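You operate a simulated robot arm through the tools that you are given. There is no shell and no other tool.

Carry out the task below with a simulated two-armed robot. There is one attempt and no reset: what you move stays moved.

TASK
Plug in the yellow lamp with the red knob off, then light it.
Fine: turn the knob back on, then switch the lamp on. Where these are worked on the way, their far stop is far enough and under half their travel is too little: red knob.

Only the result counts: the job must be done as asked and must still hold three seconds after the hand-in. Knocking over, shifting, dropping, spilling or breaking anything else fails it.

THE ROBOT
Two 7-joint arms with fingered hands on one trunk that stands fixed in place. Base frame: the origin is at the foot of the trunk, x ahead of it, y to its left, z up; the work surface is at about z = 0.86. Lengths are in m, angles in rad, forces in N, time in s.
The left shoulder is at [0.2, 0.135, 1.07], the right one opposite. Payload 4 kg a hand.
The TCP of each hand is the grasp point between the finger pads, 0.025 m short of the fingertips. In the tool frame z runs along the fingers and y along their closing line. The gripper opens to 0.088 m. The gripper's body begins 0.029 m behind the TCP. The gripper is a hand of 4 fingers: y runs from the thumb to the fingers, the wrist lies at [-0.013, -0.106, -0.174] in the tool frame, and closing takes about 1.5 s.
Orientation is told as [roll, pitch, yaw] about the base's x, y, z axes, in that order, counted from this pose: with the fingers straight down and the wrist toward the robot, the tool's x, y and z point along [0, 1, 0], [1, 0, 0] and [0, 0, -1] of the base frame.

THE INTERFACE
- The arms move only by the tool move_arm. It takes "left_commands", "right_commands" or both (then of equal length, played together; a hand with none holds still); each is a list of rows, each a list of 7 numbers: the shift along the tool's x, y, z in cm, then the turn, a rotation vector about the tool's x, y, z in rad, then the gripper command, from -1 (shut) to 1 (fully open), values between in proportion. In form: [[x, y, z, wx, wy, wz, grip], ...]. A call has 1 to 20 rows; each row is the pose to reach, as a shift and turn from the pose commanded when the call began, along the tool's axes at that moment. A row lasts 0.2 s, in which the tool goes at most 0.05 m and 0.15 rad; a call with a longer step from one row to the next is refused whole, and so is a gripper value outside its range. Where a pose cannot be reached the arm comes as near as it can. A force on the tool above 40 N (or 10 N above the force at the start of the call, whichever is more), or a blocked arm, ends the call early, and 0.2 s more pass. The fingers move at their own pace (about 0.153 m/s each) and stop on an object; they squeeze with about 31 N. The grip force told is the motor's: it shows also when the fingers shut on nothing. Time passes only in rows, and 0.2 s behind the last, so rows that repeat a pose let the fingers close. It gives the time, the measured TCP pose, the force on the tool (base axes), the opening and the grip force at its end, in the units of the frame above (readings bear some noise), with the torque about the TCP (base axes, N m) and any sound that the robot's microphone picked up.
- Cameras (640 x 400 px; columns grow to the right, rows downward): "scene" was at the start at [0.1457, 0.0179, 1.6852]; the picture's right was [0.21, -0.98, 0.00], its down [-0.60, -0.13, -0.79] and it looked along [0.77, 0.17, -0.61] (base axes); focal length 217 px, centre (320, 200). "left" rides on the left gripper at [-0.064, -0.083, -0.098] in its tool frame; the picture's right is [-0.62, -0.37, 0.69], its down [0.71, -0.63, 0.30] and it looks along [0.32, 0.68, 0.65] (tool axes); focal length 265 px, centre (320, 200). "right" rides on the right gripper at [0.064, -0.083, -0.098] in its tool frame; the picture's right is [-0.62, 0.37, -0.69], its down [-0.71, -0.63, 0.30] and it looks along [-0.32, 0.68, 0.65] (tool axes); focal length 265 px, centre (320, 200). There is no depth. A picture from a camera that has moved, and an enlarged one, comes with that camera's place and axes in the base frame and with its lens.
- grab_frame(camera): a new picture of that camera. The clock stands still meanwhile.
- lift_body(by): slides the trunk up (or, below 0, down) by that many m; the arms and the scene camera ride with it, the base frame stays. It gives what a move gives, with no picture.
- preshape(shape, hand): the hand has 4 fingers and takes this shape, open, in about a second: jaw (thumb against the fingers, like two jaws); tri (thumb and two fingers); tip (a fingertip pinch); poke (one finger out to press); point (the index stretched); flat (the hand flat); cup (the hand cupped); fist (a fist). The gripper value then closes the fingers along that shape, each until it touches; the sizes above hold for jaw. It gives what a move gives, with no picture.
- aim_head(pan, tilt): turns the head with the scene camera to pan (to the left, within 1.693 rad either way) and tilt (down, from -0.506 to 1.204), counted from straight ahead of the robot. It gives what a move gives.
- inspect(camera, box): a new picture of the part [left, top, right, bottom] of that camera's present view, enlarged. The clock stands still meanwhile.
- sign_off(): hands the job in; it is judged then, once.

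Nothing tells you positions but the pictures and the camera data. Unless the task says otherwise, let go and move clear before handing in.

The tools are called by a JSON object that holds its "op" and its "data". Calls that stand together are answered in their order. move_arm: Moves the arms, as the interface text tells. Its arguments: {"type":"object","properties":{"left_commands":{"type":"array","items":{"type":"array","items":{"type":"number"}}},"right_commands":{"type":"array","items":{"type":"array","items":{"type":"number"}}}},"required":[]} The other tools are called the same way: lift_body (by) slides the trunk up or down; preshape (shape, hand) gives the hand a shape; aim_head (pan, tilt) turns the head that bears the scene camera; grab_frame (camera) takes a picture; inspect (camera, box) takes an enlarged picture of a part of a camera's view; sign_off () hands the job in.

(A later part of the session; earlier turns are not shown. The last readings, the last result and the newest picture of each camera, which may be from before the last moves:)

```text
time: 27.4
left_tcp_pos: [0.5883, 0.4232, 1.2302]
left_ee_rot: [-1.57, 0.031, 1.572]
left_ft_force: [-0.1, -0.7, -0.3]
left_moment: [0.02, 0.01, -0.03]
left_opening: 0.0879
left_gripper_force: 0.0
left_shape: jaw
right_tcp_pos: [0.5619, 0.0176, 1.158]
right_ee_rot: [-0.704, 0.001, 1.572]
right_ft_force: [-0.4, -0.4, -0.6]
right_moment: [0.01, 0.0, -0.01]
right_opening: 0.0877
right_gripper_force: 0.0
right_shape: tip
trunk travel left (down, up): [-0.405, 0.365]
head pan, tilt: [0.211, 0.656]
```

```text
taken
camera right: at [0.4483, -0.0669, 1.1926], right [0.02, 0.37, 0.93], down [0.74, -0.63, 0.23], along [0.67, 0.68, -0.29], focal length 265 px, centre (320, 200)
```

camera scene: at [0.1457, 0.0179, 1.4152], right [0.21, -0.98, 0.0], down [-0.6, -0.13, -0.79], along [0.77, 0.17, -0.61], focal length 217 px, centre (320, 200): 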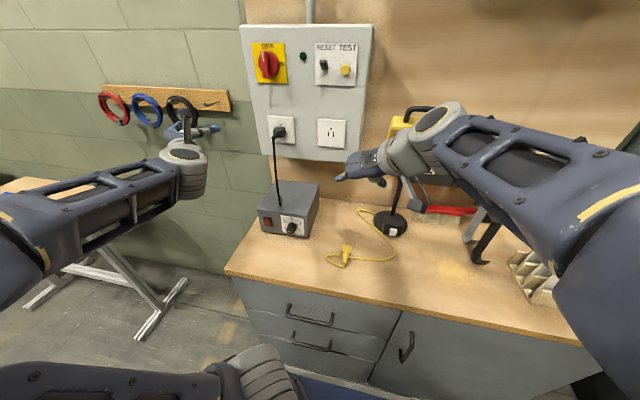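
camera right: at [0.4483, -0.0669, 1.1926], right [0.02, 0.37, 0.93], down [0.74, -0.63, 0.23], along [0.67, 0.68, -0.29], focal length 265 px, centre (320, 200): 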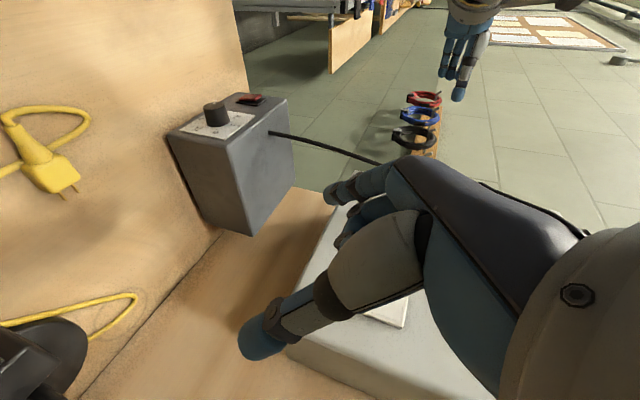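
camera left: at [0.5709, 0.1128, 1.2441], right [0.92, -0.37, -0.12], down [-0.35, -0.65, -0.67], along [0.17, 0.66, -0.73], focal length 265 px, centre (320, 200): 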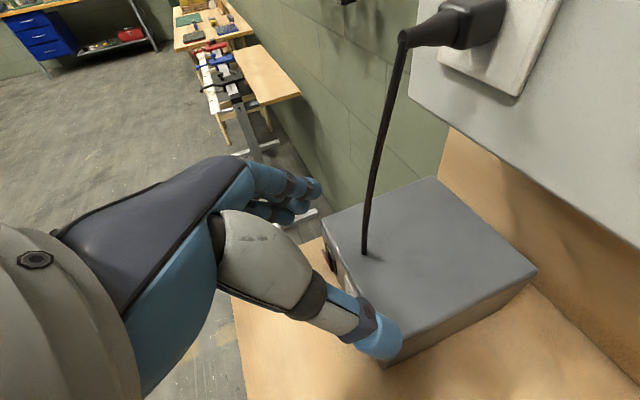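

The 40° tilt now works with the trunk lowered. I'll take precise looks at the plug and socket from the new viewpoints.

{"op": "inspect", "data": {"camera": "scene", "box": [330, 235, 365, 265]}}

{"op": "inspect", "data": {"camera": "right", "box": [0, 100, 100, 210]}}

{"op": "inspect", "data": {"camera": "scene", "box": [312, 112, 352, 152]}}

{"op": "inspect", "data": {"camera": "scene", "box": [320, 90, 440, 240]}}

```text
13.33 times, centred on (348, 250) of scene
camera zoom: at [0.1457, 0.0179, 1.4152], right [0.21, -0.98, 0.0], down [-0.6, -0.13, -0.79], along [0.77, 0.17, -0.61], focal length 2892 px, centre (-47, -467)
```

zoom: 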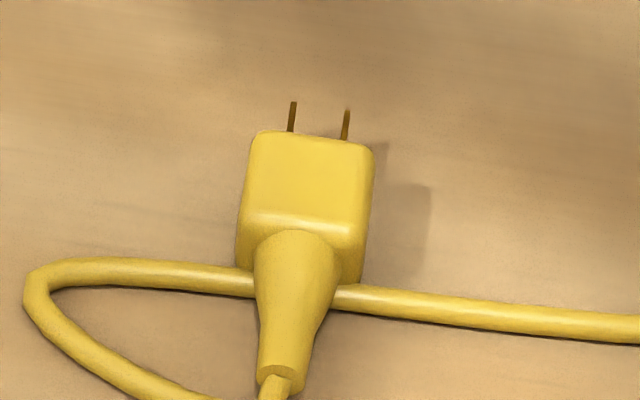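

```text
3.64 times, centred on (50, 155) of right
camera zoom: at [0.4483, -0.0669, 1.1926], right [0.02, 0.37, 0.93], down [0.74, -0.63, 0.23], along [0.67, 0.68, -0.29], focal length 965 px, centre (1302, 364)
```

zoom: 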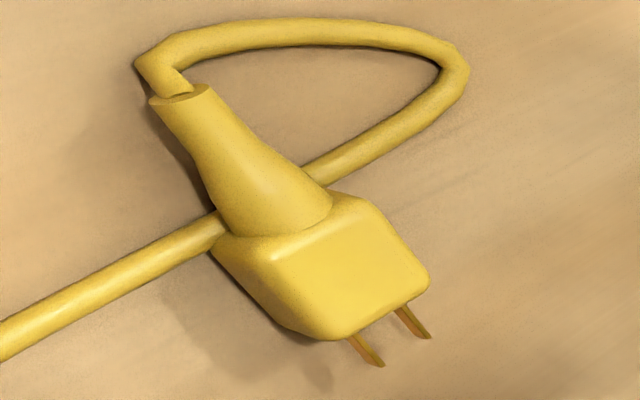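

```text
10.00 times, centred on (332, 132) of scene
camera zoom: at [0.1457, 0.0179, 1.4152], right [0.21, -0.98, 0.0], down [-0.6, -0.13, -0.79], along [0.77, 0.17, -0.61], focal length 2169 px, centre (200, 880)
```

zoom: 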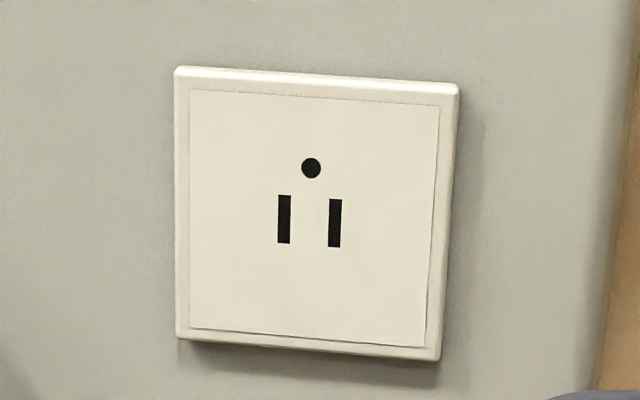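

```text
2.67 times, centred on (380, 165) of scene
camera zoom: at [0.1457, 0.0179, 1.4152], right [0.21, -0.98, 0.0], down [-0.6, -0.13, -0.79], along [0.77, 0.17, -0.61], focal length 578 px, centre (160, 293)
```

zoom: 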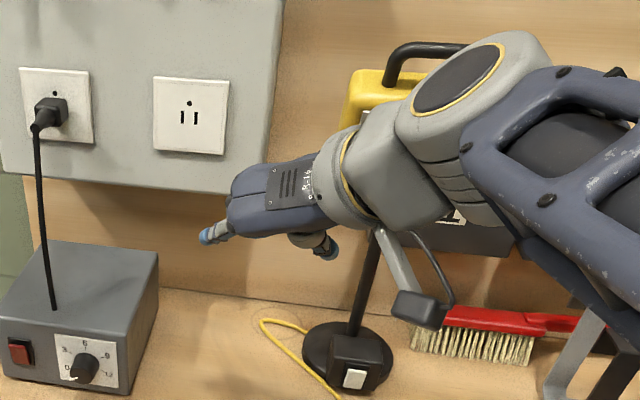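

The two trunk heights give a good stereo fix. The socket slots are at [0.7456, 0.1143, 1.186]. The plug body runs x 0.58–0.61 at y 0.0297, center z ≈0.872, yaw 0. I'll descend to a hover above the plug.

{"op": "move_arm", "data": {"right_commands": [[2.3, 0.24, 3.25, 0, 0, 0, 1], [4.6, 0.48, 6.5, 0, 0, 0, 1], [6.9, 0.72, 9.75, 0, 0, 0, 1], [9.2, 0.96, 13, 0, 0, 0, 1], [11.4, 1.2, 16.2, 0, 0, 0, 1], [11.4, 1.2, 16.2, 0, 0, 0, 1]]}}

{"op": "grab_frame", "data": {"camera": "scene"}}

{"op": "grab_frame", "data": {"camera": "right"}}

```text
time: 28.8
left_tcp_pos: [0.5879, 0.4242, 1.23]
left_ee_rot: [-1.57, 0.03, 1.57]
left_ft_force: [0.2, 0.4, -0.2]
left_moment: [-0.01, -0.01, -0.02]
left_opening: 0.0878
left_gripper_force: 0.0
left_shape: jaw
right_tcp_pos: [0.5786, 0.0293, 0.9661]
right_ee_rot: [-0.698, 0.001, 1.569]
right_ft_force: [-0.1, 0.1, 0.0]
right_moment: [0.02, -0.01, -0.01]
right_opening: 0.0881
right_gripper_force: 0.0
right_shape: tip
right hand out of reach, approached as far as the arm can: row 5, 6
trunk travel left (down, up): [-0.405, 0.365]
head pan, tilt: [0.211, 0.656]
```

```text
taken
camera scene: at [0.1457, 0.0179, 1.4152], right [0.21, -0.98, 0.0], down [-0.6, -0.13, -0.79], along [0.77, 0.17, -0.61], focal length 217 px, centre (320, 200)
```

scene: 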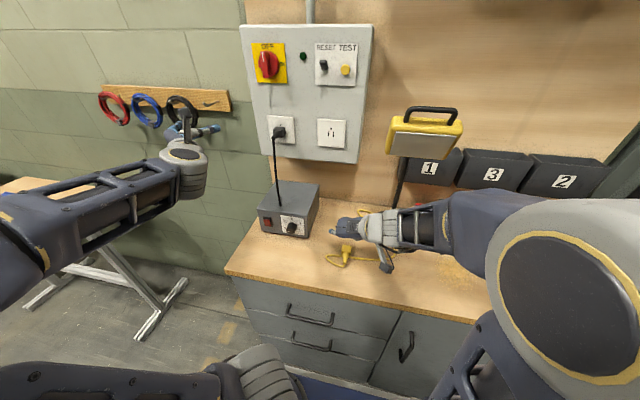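

```text
taken
camera right: at [0.4661, -0.0542, 1.001], right [0.03, 0.37, 0.93], down [0.74, -0.63, 0.23], along [0.67, 0.68, -0.29], focal length 265 px, centre (320, 200)
```

right: 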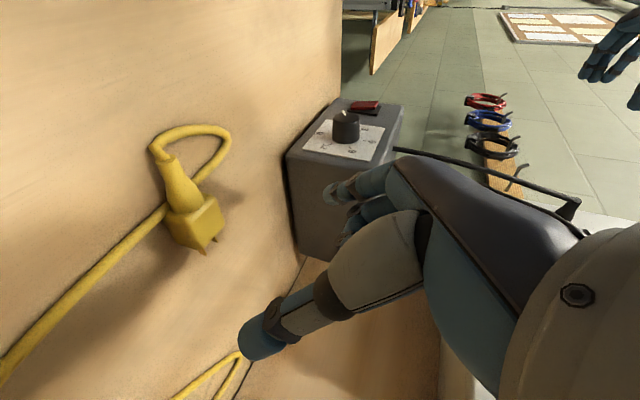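

The arm is at its low limit here, so I'll raise it a little, lower the trunk, and come down with margin.

{"op": "move_arm", "data": {"right_commands": [[-1.6, 0, -1.9, 0, 0, 0, 1], [-3.9, 0, -4.6, 0, 0, 0, 1], [-3.9, 0, -4.6, 0, 0, 0, 1]]}}

{"op": "lift_body", "data": {"by": -0.1}}

{"op": "grab_frame", "data": {"camera": "scene"}}

{"op": "grab_frame", "data": {"camera": "right"}}

{"op": "inspect", "data": {"camera": "scene", "box": [320, 170, 400, 240]}}

```text
time: 29.6
left_tcp_pos: [0.5863, 0.425, 1.2305]
left_ee_rot: [-1.573, 0.031, 1.573]
left_ft_force: [0.0, -0.8, -1.1]
left_moment: [0.04, 0.01, -0.04]
left_opening: 0.0874
left_gripper_force: 0.0
left_shape: jaw
right_tcp_pos: [0.5795, 0.0293, 1.0271]
right_ee_rot: [-0.704, 0.001, 1.571]
right_ft_force: [0.0, 0.0, -0.5]
right_moment: [-0.02, 0.06, -0.01]
right_opening: 0.0878
right_gripper_force: 0.1
right_shape: tip
trunk travel left (down, up): [-0.405, 0.365]
head pan, tilt: [0.211, 0.656]
```

```text
time: 30.9
left_tcp_pos: [0.588, 0.4233, 1.1285]
left_ee_rot: [-1.57, 0.029, 1.572]
left_ft_force: [0.0, -0.2, -0.1]
left_moment: [-0.02, 0.01, 0.03]
left_opening: 0.0878
left_gripper_force: 0.1
left_shape: jaw
right_tcp_pos: [0.5786, 0.0294, 0.9266]
right_ee_rot: [-0.705, 0.0, 1.572]
right_ft_force: [0.7, -0.1, -0.5]
right_moment: [-0.03, 0.0, 0.0]
right_opening: 0.0877
right_gripper_force: 0.1
right_shape: tip
trunk travel left (down, up): [-0.305, 0.465]
head pan, tilt: [0.211, 0.656]
```

```text
taken
camera scene: at [0.1457, 0.0179, 1.3152], right [0.21, -0.98, 0.0], down [-0.6, -0.13, -0.79], along [0.77, 0.17, -0.61], focal length 217 px, centre (320, 200)
```

scene: 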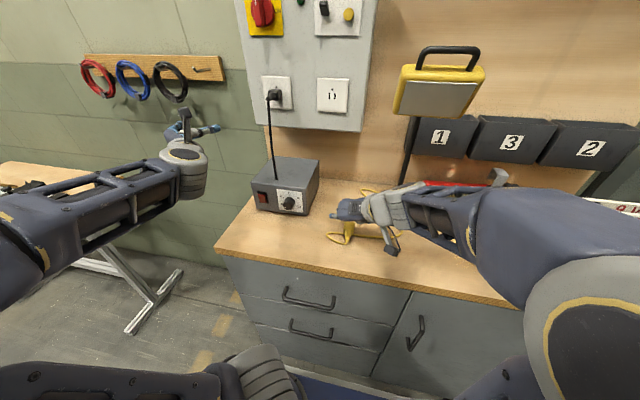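

```text
taken
camera right: at [0.4663, -0.0539, 0.9605], right [0.02, 0.37, 0.93], down [0.74, -0.63, 0.23], along [0.67, 0.68, -0.29], focal length 265 px, centre (320, 200)
```

right: 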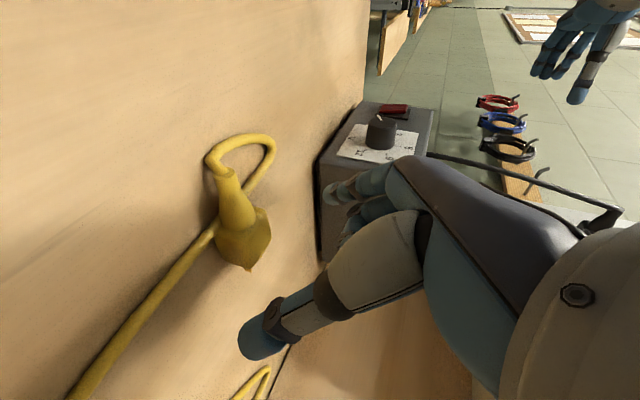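

```text
5.71 times, centred on (360, 205) of scene
camera zoom: at [0.1457, 0.0179, 1.3152], right [0.21, -0.98, 0.0], down [-0.6, -0.13, -0.79], along [0.77, 0.17, -0.61], focal length 1239 px, centre (91, 171)
```

zoom: 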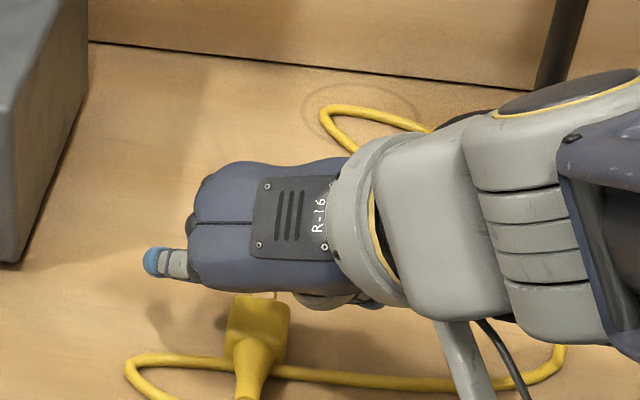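

{"op": "move_arm", "data": {"right_commands": [[0.8, 0, 1.0, 0, 0, 0, 1], [1.6, 0, 2.0, 0, 0, 0, 1], [2.3, 0, 2.95, 0, 0, 0, 1], [2.3, 0, 2.95, 0, 0, 0, 1]]}}

{"op": "grab_frame", "data": {"camera": "right"}}

{"op": "inspect", "data": {"camera": "scene", "box": [310, 190, 390, 260]}}

```text
time: 31.9
left_tcp_pos: [0.5886, 0.4246, 1.1306]
left_ee_rot: [-1.572, 0.029, 1.57]
left_ft_force: [0.2, 0.6, -0.3]
left_moment: [0.01, 0.02, 0.02]
left_opening: 0.0879
left_gripper_force: 0.1
left_shape: jaw
right_tcp_pos: [0.5816, 0.0305, 0.8893]
right_ee_rot: [-0.702, 0.001, 1.572]
right_ft_force: [-0.1, 0.4, -0.4]
right_moment: [0.05, 0.02, -0.01]
right_opening: 0.088
right_gripper_force: 0.2
right_shape: tip
trunk travel left (down, up): [-0.305, 0.465]
head pan, tilt: [0.211, 0.656]
```

```text
taken
camera right: at [0.468, -0.0537, 0.9229], right [0.02, 0.37, 0.93], down [0.74, -0.63, 0.23], along [0.67, 0.68, -0.29], focal length 265 px, centre (320, 200)
```

right: 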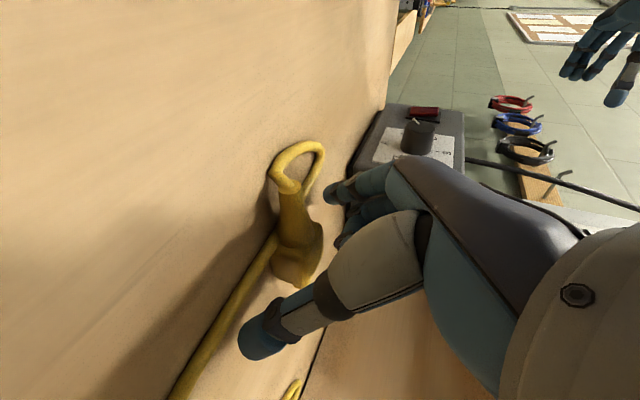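

```text
5.71 times, centred on (350, 225) of scene
camera zoom: at [0.1457, 0.0179, 1.3152], right [0.21, -0.98, 0.0], down [-0.6, -0.13, -0.79], along [0.77, 0.17, -0.61], focal length 1239 px, centre (149, 57)
```

zoom: 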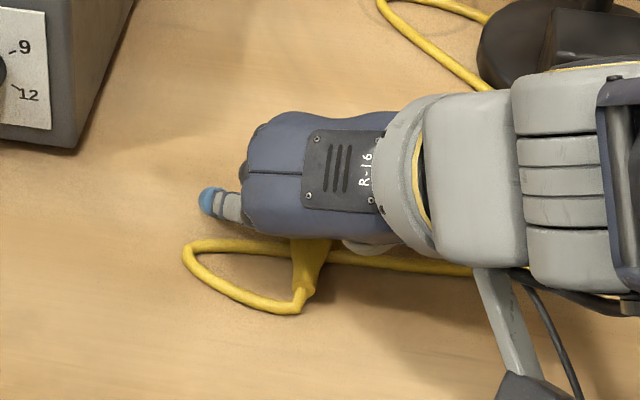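

{"op": "move_arm", "data": {"right_commands": [[0, 0, 0, 0, 0, 0, 0.6], [0, 0, 0, 0, 0, 0, 0.2], [0, 0, 0, 0, 0, 0, -0.2], [0, 0, 0, 0, 0, 0, -0.6], [0, 0, 0, 0, 0, 0, -1], [0, 0, 0, 0, 0, 0, -1], [0, 0, 0, 0, 0, 0, -1], [0, 0, 0, 0, 0, 0, -1], [0, 0, 0, 0, 0, 0, -1]]}}

{"op": "grab_frame", "data": {"camera": "right"}}

{"op": "inspect", "data": {"camera": "scene", "box": [310, 190, 390, 260]}}

```text
time: 33.9
left_tcp_pos: [0.5877, 0.4238, 1.1307]
left_ee_rot: [-1.571, 0.03, 1.571]
left_ft_force: [-0.3, -0.1, 0.3]
left_moment: [-0.05, -0.04, -0.01]
left_opening: 0.0878
left_gripper_force: 0.2
left_shape: jaw
right_tcp_pos: [0.5809, 0.0298, 0.888]
right_ee_rot: [-0.703, -0.001, 1.571]
right_ft_force: [0.1, -0.3, -0.2]
right_moment: [0.02, 0.03, 0.02]
right_opening: 0.0233
right_gripper_force: 31.5
right_shape: tip
trunk travel left (down, up): [-0.305, 0.465]
head pan, tilt: [0.211, 0.656]
```

```text
taken
camera right: at [0.468, -0.0537, 0.923], right [0.02, 0.37, 0.93], down [0.74, -0.63, 0.23], along [0.67, 0.68, -0.29], focal length 265 px, centre (320, 200)
```

right: 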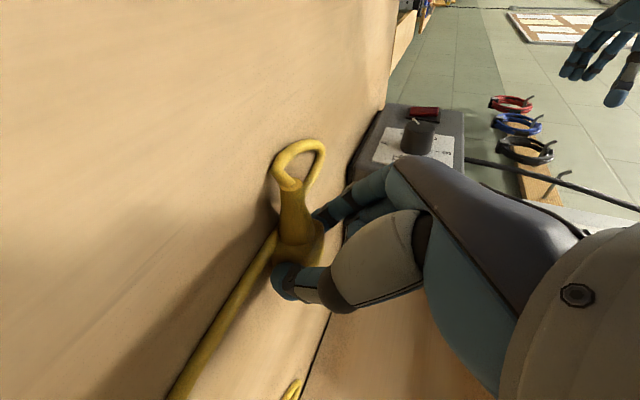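

```text
5.71 times, centred on (350, 225) of scene
camera zoom: at [0.1457, 0.0179, 1.3152], right [0.21, -0.98, 0.0], down [-0.6, -0.13, -0.79], along [0.77, 0.17, -0.61], focal length 1239 px, centre (149, 57)
```

zoom: 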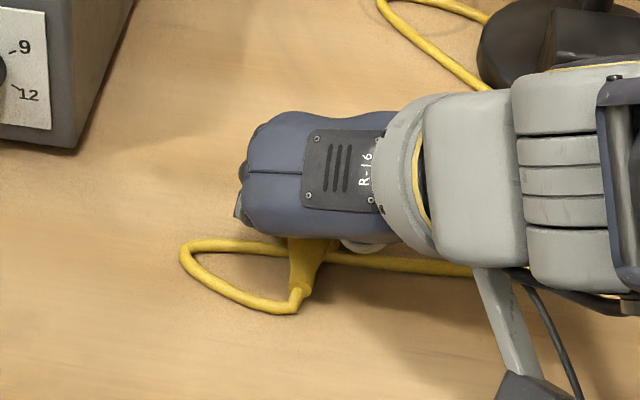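

The plug is gripped (opening 2.3 cm). I'll lift a little and check that it's held straight.

{"op": "move_arm", "data": {"right_commands": [[-0.6, 0, -0.8, 0, 0, 0, -1], [-1.3, 0, -1.5, 0, 0, 0, -1], [-2.6, 0, -3.0, 0, 0, 0, -1], [-2.6, 0, -3.0, 0, 0, 0, -1]]}}

{"op": "lift_body", "data": {"by": 0.1}}

{"op": "grab_frame", "data": {"camera": "right"}}

{"op": "grab_frame", "data": {"camera": "scene"}}

{"op": "inspect", "data": {"camera": "scene", "box": [310, 190, 390, 260]}}

```text
time: 34.9
left_tcp_pos: [0.587, 0.4241, 1.1304]
left_ee_rot: [-1.57, 0.029, 1.571]
left_ft_force: [-0.1, -0.6, -0.3]
left_moment: [-0.01, 0.02, -0.01]
left_opening: 0.0877
left_gripper_force: 0.0
left_shape: jaw
right_tcp_pos: [0.5816, 0.0304, 0.9287]
right_ee_rot: [-0.703, 0.0, 1.571]
right_ft_force: [-0.2, 0.4, -0.3]
right_moment: [0.01, 0.01, 0.02]
right_opening: 0.023
right_gripper_force: 31.1
right_shape: tip
trunk travel left (down, up): [-0.305, 0.465]
head pan, tilt: [0.211, 0.656]
```

```text
time: 36.2
left_tcp_pos: [0.5879, 0.4233, 1.2297]
left_ee_rot: [-1.571, 0.031, 1.569]
left_ft_force: [0.5, -0.2, 0.2]
left_moment: [0.0, -0.01, 0.05]
left_opening: 0.0874
left_gripper_force: 0.0
left_shape: jaw
right_tcp_pos: [0.5806, 0.0303, 1.0282]
right_ee_rot: [-0.702, 0.0, 1.571]
right_ft_force: [0.1, 0.1, 0.1]
right_moment: [-0.01, 0.01, 0.0]
right_opening: 0.0233
right_gripper_force: 31.4
right_shape: tip
trunk travel left (down, up): [-0.405, 0.365]
head pan, tilt: [0.211, 0.656]
```

```text
taken
camera right: at [0.4683, -0.0537, 1.0629], right [0.02, 0.37, 0.93], down [0.74, -0.63, 0.23], along [0.67, 0.68, -0.29], focal length 265 px, centre (320, 200)
```

right: 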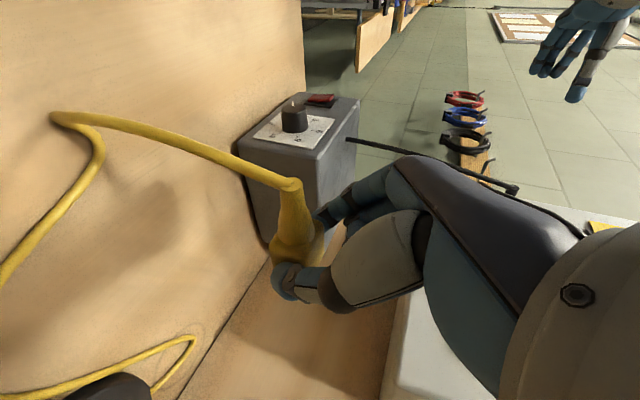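

```text
taken
camera scene: at [0.1457, 0.0179, 1.4151], right [0.21, -0.98, 0.0], down [-0.6, -0.13, -0.79], along [0.77, 0.17, -0.61], focal length 217 px, centre (320, 200)
```

scene: 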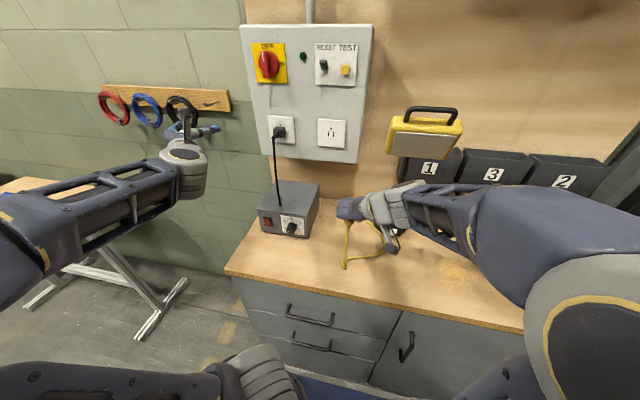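

```text
5.71 times, centred on (350, 225) of scene
camera zoom: at [0.1457, 0.0179, 1.4151], right [0.21, -0.98, 0.0], down [-0.6, -0.13, -0.79], along [0.77, 0.17, -0.61], focal length 1239 px, centre (149, 57)
```

zoom: 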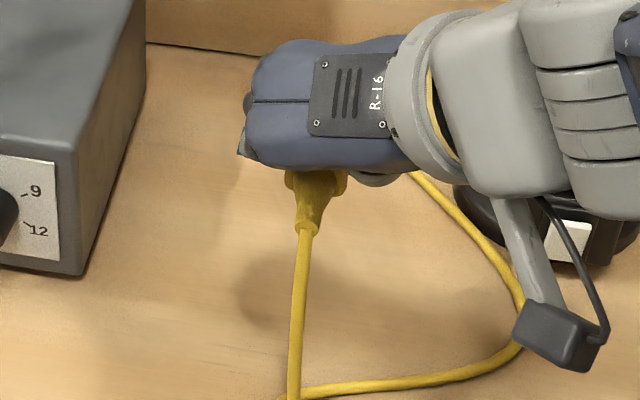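

The plug is held straight. I'll raise the trunk some more, then move the right hand to a stand-off in front of the free socket.

{"op": "lift_body", "data": {"by": 0.1}}

{"op": "grab_frame", "data": {"camera": "scene"}}

```text
time: 37.5
left_tcp_pos: [0.5874, 0.4247, 1.3291]
left_ee_rot: [-1.571, 0.029, 1.571]
left_ft_force: [0.3, 0.4, 0.7]
left_moment: [0.05, 0.02, -0.03]
left_opening: 0.0878
left_gripper_force: 0.0
left_shape: jaw
right_tcp_pos: [0.5825, 0.03, 1.1282]
right_ee_rot: [-0.703, 0.0, 1.57]
right_ft_force: [-0.4, 0.0, -1.2]
right_moment: [0.01, -0.01, 0.01]
right_opening: 0.0234
right_gripper_force: 31.0
right_shape: tip
trunk travel left (down, up): [-0.505, 0.265]
head pan, tilt: [0.211, 0.656]
```

```text
taken
camera scene: at [0.1457, 0.0179, 1.5151], right [0.21, -0.98, 0.0], down [-0.6, -0.13, -0.79], along [0.77, 0.17, -0.61], focal length 217 px, centre (320, 200)
```

scene: 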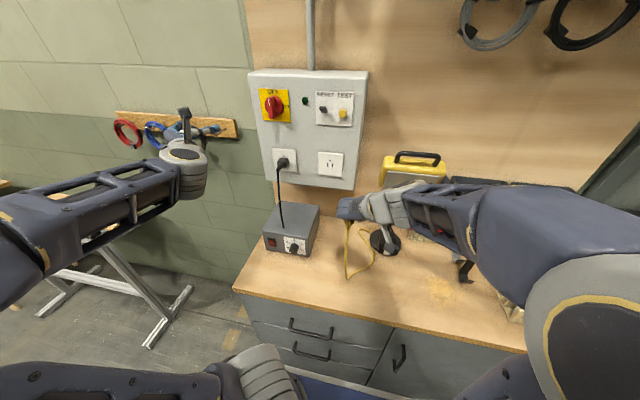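

{"op": "move_arm", "data": {"right_commands": [[-2, 1.7, -0.3, 0, 0, 0, -1], [-4, 3.4, -0.6, 0, 0, 0, -1], [-6, 5.1, -0.9, 0, 0, 0, -1], [-8, 6.8, -1.2, 0, 0, 0, -1], [-9.7, 8.43, -1.4, 0, 0, 0, -1], [-9.7, 8.43, -1.4, 0, 0, 0, -1], [-9.7, 8.43, -1.4, 0, 0, 0, -1], [-9.7, 8.43, -1.4, 0, 0, 0, -1], [-9.7, 8.43, -1.4, 0, 0, 0, -1], [-9.7, 8.43, -1.4, 0, 0, 0, -1], [-9.7, 8.43, -1.4, 0, 0, 0, -1], [-9.7, 8.43, -1.4, 0, 0, 0, -1]], "left_commands": [[0, 0, 0, 0, 0, 0.14, 1], [0, 0, 0, 0, 0, 0.28, 1], [0, 0, 0, 0, 0, 0.42, 1], [0, 0, 0, 0, 0, 0.56, 1], [0, 0, 0, 0, 0, 0.7, 1], [0, 0, 0, 0, 0, 0.84, 1], [0, 0, 0, 0, 0, 0.98, 1], [0, 0, 0, 0, 0, 1.12, 1], [0, 0, 0, 0, 0, 1.26, 1], [0, 0, 0, 0, 0, 1.4, 1], [0, 0, 0, 0, 0, 1.54, 1], [0, 0, 0, 0, 0, 1.571, 1]]}}

{"op": "grab_frame", "data": {"camera": "scene"}}

{"op": "grab_frame", "data": {"camera": "left"}}

{"op": "grab_frame", "data": {"camera": "right"}}

```text
time: 40.1
left_tcp_pos: [0.5881, 0.4232, 1.3302]
left_ee_rot: [-1.547, -1.543, 1.55]
left_ft_force: [0.1, 0.6, -0.9]
left_moment: [0.01, 0.0, 0.0]
left_opening: 0.0879
left_gripper_force: 0.1
left_shape: jaw
right_tcp_pos: [0.6466, 0.1151, 1.2017]
right_ee_rot: [-0.703, -0.001, 1.57]
right_ft_force: [0.4, -0.3, -0.6]
right_moment: [0.01, -0.02, -0.01]
right_opening: 0.0233
right_gripper_force: 30.8
right_shape: tip
trunk travel left (down, up): [-0.505, 0.265]
head pan, tilt: [0.211, 0.656]
```

```text
taken
camera scene: at [0.1457, 0.0178, 1.5152], right [0.21, -0.98, 0.0], down [-0.6, -0.13, -0.79], along [0.77, 0.17, -0.61], focal length 217 px, centre (320, 200)
```

scene: 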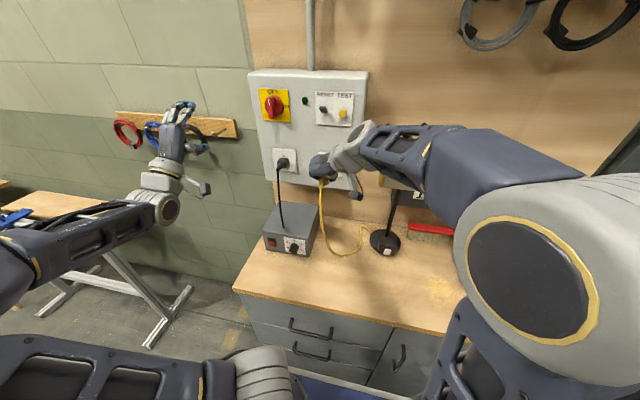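

```text
taken
camera left: at [0.49, 0.3579, 1.2483], right [0.69, -0.63, -0.35], down [0.3, 0.7, -0.65], along [0.65, 0.34, 0.67], focal length 265 px, centre (320, 200)
```

left: 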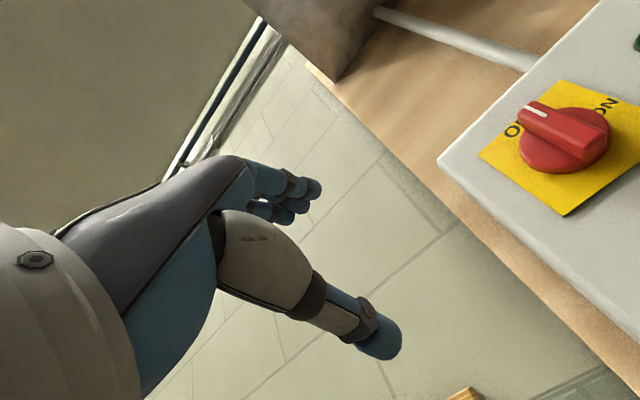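

```text
taken
camera right: at [0.5335, 0.0306, 1.2364], right [0.02, 0.37, 0.93], down [0.74, -0.63, 0.23], along [0.67, 0.68, -0.29], focal length 265 px, centre (320, 200)
```

right: 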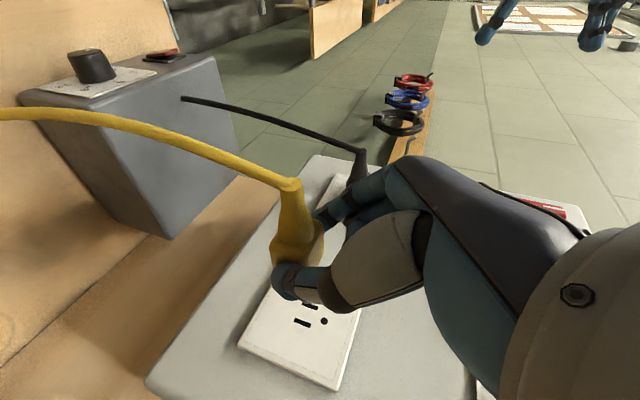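

{"op": "move_arm", "data": {"left_commands": [[-0.8, -0.7, -0.1, 0, 0, 0.14, 1], [-1.6, -1.4, -0.2, 0, 0, 0.28, 1], [-2.4, -2.1, -0.3, 0, 0, 0.42, 1], [-3.2, -2.8, -0.5, 0, 0, 0.56, 1], [-4, -3.5, -0.6, 0, 0, 0.7, 1], [-4.8, -4.2, -0.8, 0, 0, 0.84, 1], [-5.6, -5, -1, 0, 0, 0.98, 1], [-6.4, -5.7, -1.1, 0, 0, 1.12, 1], [-7.2, -6.5, -1.2, 0, 0, 1.26, 1], [-8, -7.2, -1.4, 0, 0, 1.4, 1], [-9, -8, -1.5, 0, 0, 1.52, 1]]}}

{"op": "grab_frame", "data": {"camera": "left"}}

{"op": "inspect", "data": {"camera": "right", "box": [230, 170, 390, 390]}}

```text
time: 42.5
left_tcp_pos: [0.5739, 0.3322, 1.2528]
left_ee_rot: [1.571, -0.076, -1.571]
left_ft_force: [-0.4, 0.0, -1.1]
left_moment: [-0.03, 0.01, 0.05]
left_opening: 0.088
left_gripper_force: 0.1
left_shape: jaw
right_tcp_pos: [0.6469, 0.114, 1.2009]
right_ee_rot: [-0.704, 0.0, 1.571]
right_ft_force: [-0.7, -0.1, -0.2]
right_moment: [0.0, -0.03, -0.03]
right_opening: 0.0233
right_gripper_force: 30.9
right_shape: tip
trunk travel left (down, up): [-0.505, 0.265]
head pan, tilt: [0.211, 0.656]
```

```text
taken
camera left: at [0.475, 0.4109, 1.1823], right [0.69, 0.32, -0.65], down [0.3, 0.68, 0.66], along [0.65, -0.66, 0.38], focal length 265 px, centre (320, 200)
```

left: 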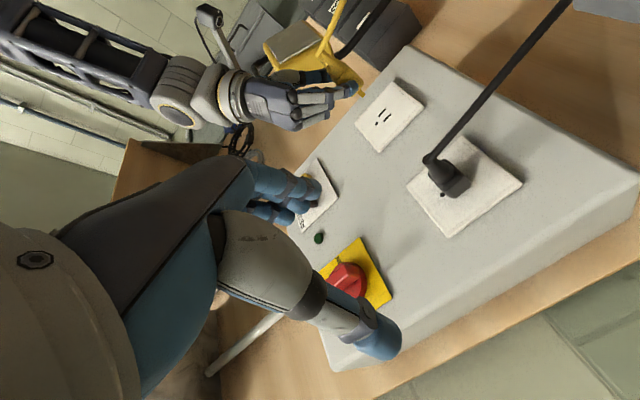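

```text
1.82 times, centred on (310, 280) of right
camera zoom: at [0.5335, 0.0308, 1.2364], right [0.02, 0.37, 0.93], down [0.74, -0.63, 0.23], along [0.67, 0.68, -0.29], focal length 483 px, centre (338, 54)
```

zoom: 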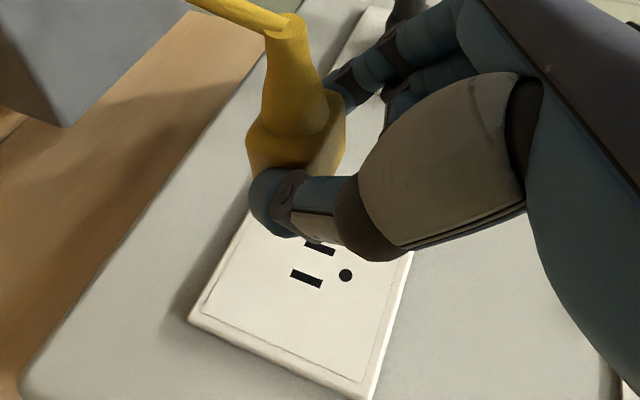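

Both gripper cameras now see the plug and socket. I'll zoom in on the pins and slots.

{"op": "inspect", "data": {"camera": "left", "box": [310, 40, 430, 150]}}

{"op": "inspect", "data": {"camera": "scene", "box": [300, 140, 360, 200]}}

{"op": "inspect", "data": {"camera": "right", "box": [250, 250, 350, 350]}}

```text
3.64 times, centred on (370, 95) of left
camera zoom: at [0.475, 0.4109, 1.1823], right [0.69, 0.32, -0.65], down [0.3, 0.68, 0.66], along [0.65, -0.66, 0.38], focal length 965 px, centre (138, 582)
```

zoom: 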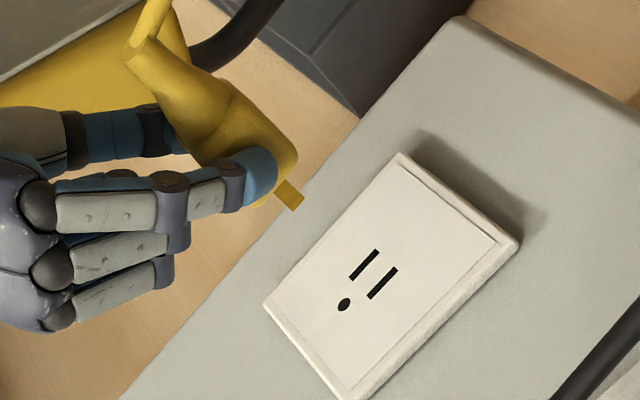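

```text
6.67 times, centred on (330, 170) of scene
camera zoom: at [0.1457, 0.0181, 1.5151], right [0.21, -0.98, 0.0], down [-0.6, -0.13, -0.79], along [0.77, 0.17, -0.61], focal length 1446 px, centre (253, 400)
```

zoom: 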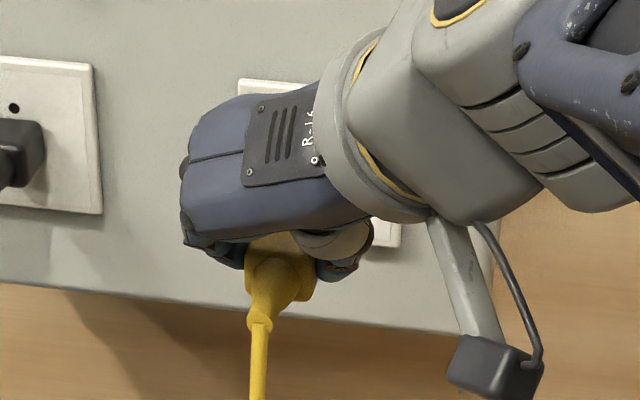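

```text
4.00 times, centred on (300, 300) of right
camera zoom: at [0.5335, 0.0308, 1.2364], right [0.02, 0.37, 0.93], down [0.74, -0.63, 0.23], along [0.67, 0.68, -0.29], focal length 1062 px, centre (400, -200)
```

zoom: 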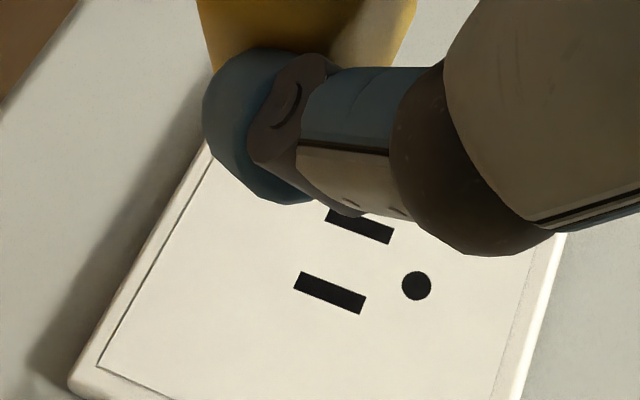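

The pins line up with the slots to within about a millimetre in the left view. I'll advance straight along +x until the pins are just short of the face, then check again.

{"op": "move_arm", "data": {"right_commands": [[-0.9, 0, 0.75, 0, 0, 0, -1], [-1.8, 0, 1.5, 0, 0, 0, -1], [-2.67, 0, 2.26, 0, 0, 0, -1], [-2.67, 0, 2.26, 0, 0, 0, -1], [-2.67, 0, 2.26, 0, 0, 0, -1]]}}

{"op": "inspect", "data": {"camera": "left", "box": [330, 60, 430, 150]}}

{"op": "inspect", "data": {"camera": "right", "box": [230, 170, 390, 390]}}

{"op": "inspect", "data": {"camera": "scene", "box": [300, 110, 400, 200]}}

```text
time: 43.7
left_tcp_pos: [0.5734, 0.3322, 1.2537]
left_ee_rot: [1.572, -0.081, -1.571]
left_ft_force: [0.0, 0.4, -0.3]
left_moment: [0.01, 0.03, 0.01]
left_opening: 0.0878
left_gripper_force: 0.0
left_shape: jaw
right_tcp_pos: [0.6812, 0.1158, 1.2021]
right_ee_rot: [-0.704, 0.002, 1.571]
right_ft_force: [-0.6, -0.9, 0.0]
right_moment: [-0.02, 0.02, -0.02]
right_opening: 0.0232
right_gripper_force: 30.1
right_shape: tip
trunk travel left (down, up): [-0.505, 0.265]
head pan, tilt: [0.211, 0.656]
```

```text
4.44 times, centred on (380, 105) of left
camera zoom: at [0.475, 0.4105, 1.1822], right [0.69, 0.32, -0.65], down [0.3, 0.69, 0.66], along [0.65, -0.66, 0.38], focal length 1180 px, centre (53, 622)
```

zoom: 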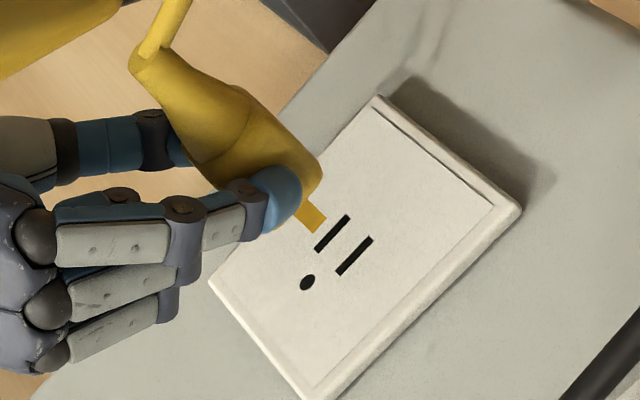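

```text
1.82 times, centred on (310, 280) of right
camera zoom: at [0.5683, 0.0308, 1.2366], right [0.03, 0.37, 0.93], down [0.74, -0.63, 0.23], along [0.67, 0.68, -0.29], focal length 483 px, centre (338, 54)
```

zoom: 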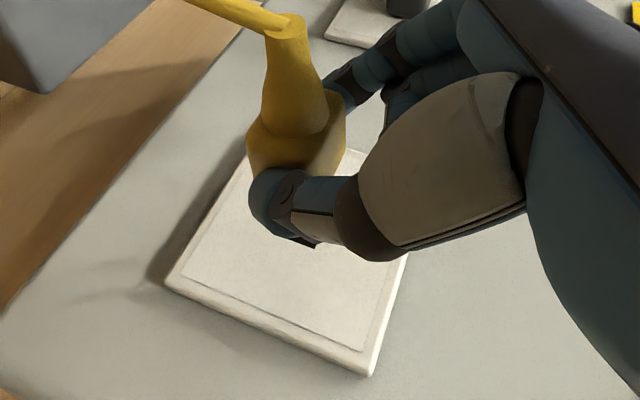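

```text
4.44 times, centred on (350, 155) of scene
camera zoom: at [0.1457, 0.0179, 1.5152], right [0.21, -0.98, 0.0], down [-0.6, -0.13, -0.79], along [0.77, 0.17, -0.61], focal length 964 px, centre (187, 400)
```

zoom: 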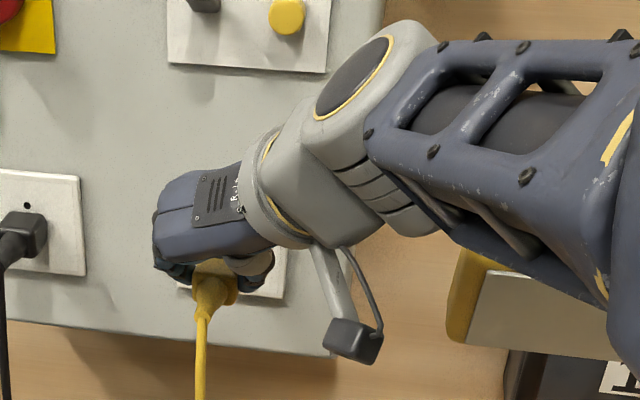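

Alignment holds at close range. I'll insert slowly, 3 mm per step, relying on the force stop.

{"op": "move_arm", "data": {"right_commands": [[-0.23, 0, 0.19, 0, 0, 0, -1], [-0.46, 0, 0.39, 0, 0, 0, -1], [-0.69, 0, 0.58, 0, 0, 0, -1], [-0.92, 0, 0.78, 0, 0, 0, -1], [-1.14, 0, 0.97, 0, 0, 0, -1], [-1.37, 0, 1.16, 0, 0, 0, -1], [-1.6, 0, 1.36, 0, 0, 0, -1], [-1.83, 0, 1.55, 0, 0, 0, -1], [-1.83, 0, 1.55, 0, 0, 0, -1]]}}

{"op": "inspect", "data": {"camera": "left", "box": [330, 60, 430, 150]}}

{"op": "inspect", "data": {"camera": "right", "box": [230, 170, 390, 390]}}

```text
time: 45.7
left_tcp_pos: [0.5741, 0.3319, 1.2526]
left_ee_rot: [1.571, -0.08, -1.57]
left_ft_force: [0.7, 0.1, -0.3]
left_moment: [0.01, -0.03, 0.0]
left_opening: 0.088
left_gripper_force: 0.0
left_shape: jaw
right_tcp_pos: [0.7056, 0.116, 1.2033]
right_ee_rot: [-0.704, 0.0, 1.572]
right_ft_force: [-0.5, -0.7, -1.2]
right_moment: [-0.02, 0.02, 0.01]
right_opening: 0.0237
right_gripper_force: 31.3
right_shape: tip
trunk travel left (down, up): [-0.505, 0.265]
head pan, tilt: [0.211, 0.656]
```

```text
4.44 times, centred on (380, 105) of left
camera zoom: at [0.475, 0.4106, 1.1823], right [0.69, 0.32, -0.65], down [0.3, 0.69, 0.66], along [0.65, -0.66, 0.38], focal length 1180 px, centre (53, 622)
```

zoom: 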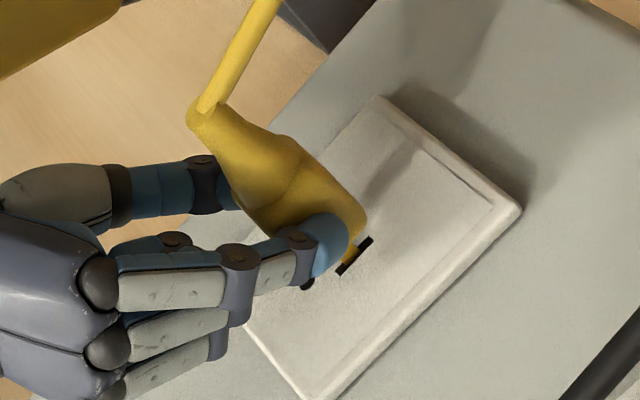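

```text
1.82 times, centred on (310, 280) of right
camera zoom: at [0.5926, 0.0309, 1.2366], right [0.02, 0.37, 0.93], down [0.74, -0.63, 0.23], along [0.67, 0.68, -0.29], focal length 483 px, centre (338, 54)
```

zoom: 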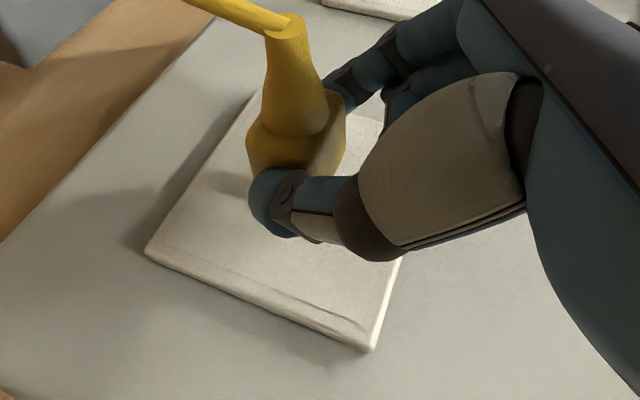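

The pin is entering its slot with no resistance. I'll push on until the plug seats.

{"op": "move_arm", "data": {"right_commands": [[-0.23, 0, 0.19, 0, 0, 0, -1], [-0.46, 0, 0.39, 0, 0, 0, -1], [-0.69, 0, 0.58, 0, 0, 0, -1], [-0.84, 0, 0.71, 0, 0, 0, -1], [-0.99, 0, 0.84, 0, 0, 0, -1], [-1.14, 0, 0.97, 0, 0, 0, -1], [-1.14, 0, 0.97, 0, 0, 0, -1]]}}

{"op": "inspect", "data": {"camera": "left", "box": [330, 60, 430, 150]}}

{"op": "inspect", "data": {"camera": "right", "box": [230, 170, 390, 390]}}

```text
time: 47.3
left_tcp_pos: [0.572, 0.3316, 1.2532]
left_ee_rot: [1.572, -0.081, -1.571]
left_ft_force: [-0.1, -0.5, 0.5]
left_moment: [-0.03, -0.02, -0.03]
left_opening: 0.0876
left_gripper_force: 0.0
left_shape: jaw
right_tcp_pos: [0.7182, 0.1156, 1.2033]
right_ee_rot: [-0.702, 0.0, 1.573]
right_ft_force: [-23.6, -5.2, 2.9]
right_moment: [-0.24, 0.32, 0.05]
right_opening: 0.0252
right_gripper_force: 31.1
right_shape: tip
trunk travel left (down, up): [-0.505, 0.265]
head pan, tilt: [0.211, 0.656]
heard: snap
```

```text
4.44 times, centred on (380, 105) of left
camera zoom: at [0.4741, 0.4103, 1.1827], right [0.69, 0.32, -0.65], down [0.3, 0.69, 0.66], along [0.65, -0.66, 0.38], focal length 1180 px, centre (53, 622)
```

zoom: 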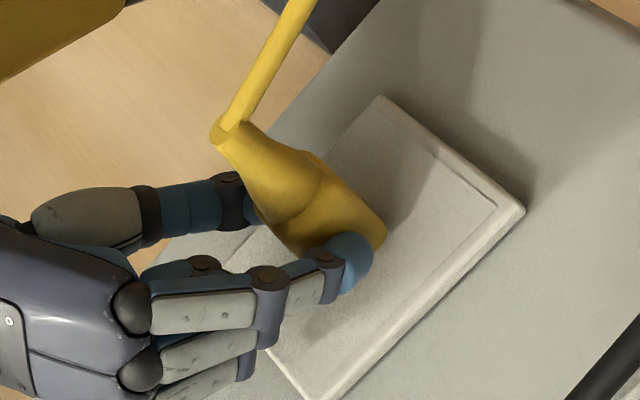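

```text
1.82 times, centred on (310, 280) of right
camera zoom: at [0.6057, 0.0309, 1.2371], right [0.02, 0.37, 0.93], down [0.74, -0.63, 0.23], along [0.67, 0.69, -0.29], focal length 483 px, centre (338, 54)
```

zoom: 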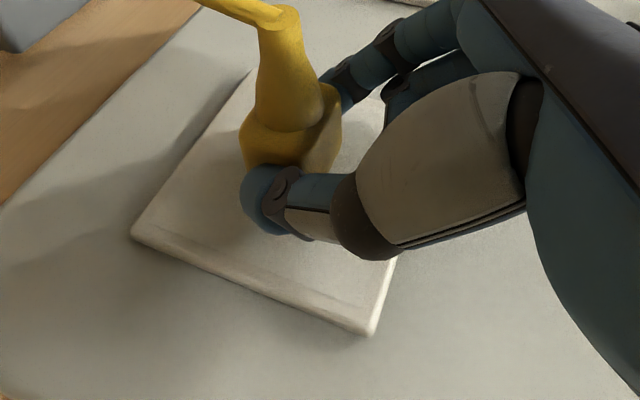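

A snap was heard and the plug is seated. I'll open the fingers and withdraw along the finger direction.

{"op": "move_arm", "data": {"right_commands": [[0, 0, 0, 0, 0, 0, -0.4], [0, 0, 0, 0, 0, 0, 0.1], [0, 0, 0, 0, 0, 0, 0.5], [0, 0, 0, 0, 0, 0, 0.5], [0, 0, 0, 0, 0, 0, 0.5], [0, 0, -1, 0, 0, 0, 0.5], [0, 0, -3, 0, 0, 0, 0.5], [0, 0, -5, 0, 0, 0, 0.5], [0, 0, -8, 0, 0, 0, 0.5], [0, 0, -8, 0, 0, 0, 0.5]]}}

{"op": "grab_frame", "data": {"camera": "scene"}}

{"op": "grab_frame", "data": {"camera": "left"}}

{"op": "grab_frame", "data": {"camera": "right"}}

```text
time: 49.5
left_tcp_pos: [0.5735, 0.3328, 1.2529]
left_ee_rot: [1.572, -0.08, -1.569]
left_ft_force: [0.5, -0.4, 0.0]
left_moment: [-0.02, 0.0, -0.01]
left_opening: 0.0878
left_gripper_force: 0.0
left_shape: jaw
right_tcp_pos: [0.6672, 0.1146, 1.2635]
right_ee_rot: [-0.703, 0.0, 1.571]
right_ft_force: [-0.2, 0.6, 0.3]
right_moment: [-0.02, 0.03, 0.01]
right_opening: 0.0661
right_gripper_force: 0.0
right_shape: tip
trunk travel left (down, up): [-0.505, 0.265]
head pan, tilt: [0.211, 0.656]
```

```text
taken
camera scene: at [0.1458, 0.0179, 1.5152], right [0.21, -0.98, 0.0], down [-0.6, -0.13, -0.79], along [0.77, 0.17, -0.61], focal length 217 px, centre (320, 200)
```

scene: 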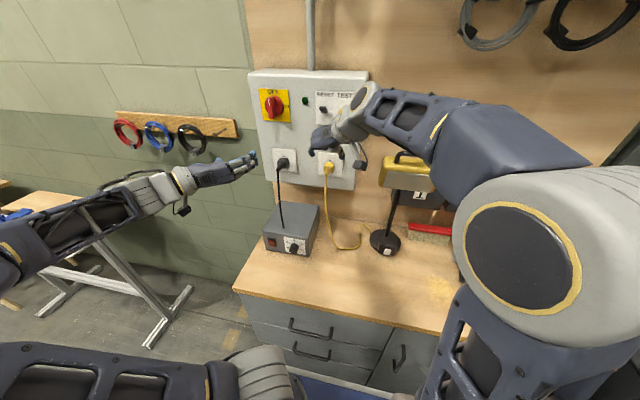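

```text
taken
camera left: at [0.4751, 0.4105, 1.1822], right [0.69, 0.32, -0.65], down [0.3, 0.69, 0.66], along [0.65, -0.66, 0.38], focal length 265 px, centre (320, 200)
```

left: 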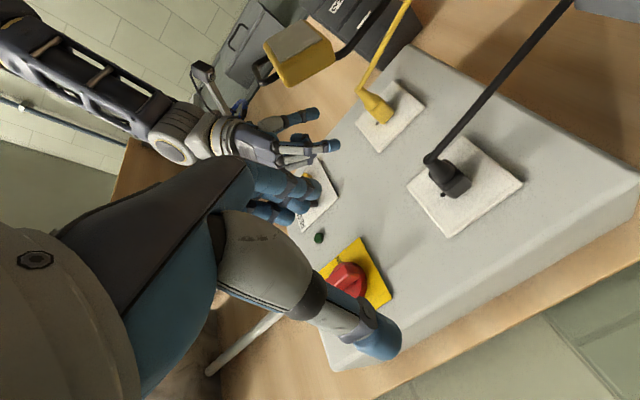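

```text
taken
camera right: at [0.5551, 0.0307, 1.2972], right [0.03, 0.37, 0.93], down [0.74, -0.63, 0.23], along [0.67, 0.68, -0.29], focal length 265 px, centre (320, 200)
```

right: 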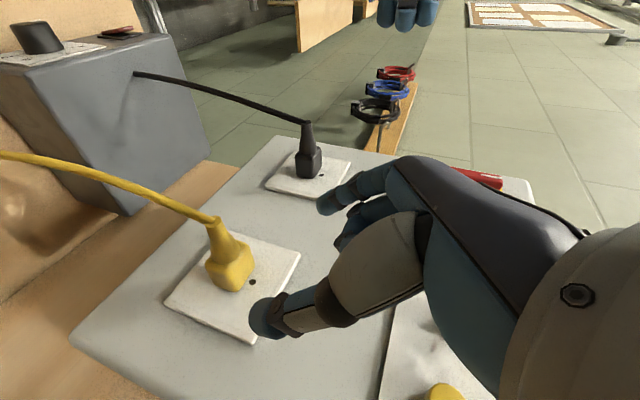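

The plug is fully home in the socket. I'll back the right hand well away from the panel and TEST button.

{"op": "move_arm", "data": {"right_commands": [[2.3, 0, -1.95, 0, 0, 0, 0.5], [4.6, -1, -3.9, 0, 0, 0, 0.5], [6.9, -3, -5.8, 0, 0, 0, 0.5], [8.4, -6, -7.1, 0, 0, 0, 0.5], [8.4, -9.5, -7.1, 0, 0, 0, 0.5], [8.4, -13, -7.1, 0, 0, 0, 0.5], [8.4, -13, -7.1, 0, 0, 0, 0.5]]}}

{"op": "lift_body", "data": {"by": 0.17}}

{"op": "grab_frame", "data": {"camera": "scene"}}

{"op": "inspect", "data": {"camera": "scene", "box": [250, 120, 400, 290]}}

```text
time: 51.1
left_tcp_pos: [0.5728, 0.3317, 1.2528]
left_ee_rot: [1.57, -0.081, -1.57]
left_ft_force: [1.2, 0.6, -0.1]
left_moment: [-0.03, 0.02, -0.02]
left_opening: 0.088
left_gripper_force: 0.1
left_shape: jaw
right_tcp_pos: [0.5577, -0.0155, 1.2617]
right_ee_rot: [-0.704, 0.0, 1.572]
right_ft_force: [0.4, 0.0, -1.4]
right_moment: [0.0, -0.03, 0.0]
right_opening: 0.0658
right_gripper_force: 0.0
right_shape: tip
trunk travel left (down, up): [-0.505, 0.265]
head pan, tilt: [0.211, 0.656]
```

```text
time: 53.1
left_tcp_pos: [0.5728, 0.332, 1.4225]
left_ee_rot: [1.569, -0.08, -1.572]
left_ft_force: [0.4, 0.3, -0.4]
left_moment: [0.0, 0.03, 0.03]
left_opening: 0.0879
left_gripper_force: 0.0
left_shape: jaw
right_tcp_pos: [0.5582, -0.0148, 1.433]
right_ee_rot: [-0.705, 0.001, 1.572]
right_ft_force: [0.3, 0.1, 0.0]
right_moment: [0.01, 0.03, -0.01]
right_opening: 0.0656
right_gripper_force: 0.0
right_shape: tip
trunk travel left (down, up): [-0.675, 0.095]
head pan, tilt: [0.211, 0.656]
```

```text
taken
camera scene: at [0.1457, 0.0179, 1.6851], right [0.21, -0.98, 0.0], down [-0.6, -0.13, -0.79], along [0.77, 0.17, -0.61], focal length 217 px, centre (320, 200)
```

scene: 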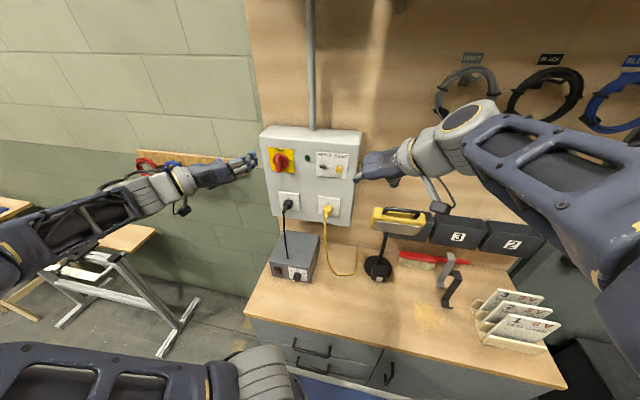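

```text
2.35 times, centred on (325, 205) of scene
camera zoom: at [0.1457, 0.0179, 1.6851], right [0.21, -0.98, 0.0], down [-0.6, -0.13, -0.79], along [0.77, 0.17, -0.61], focal length 510 px, centre (308, 188)
```

zoom: 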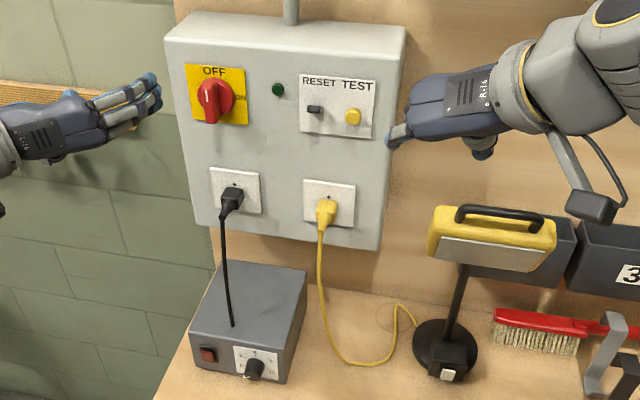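

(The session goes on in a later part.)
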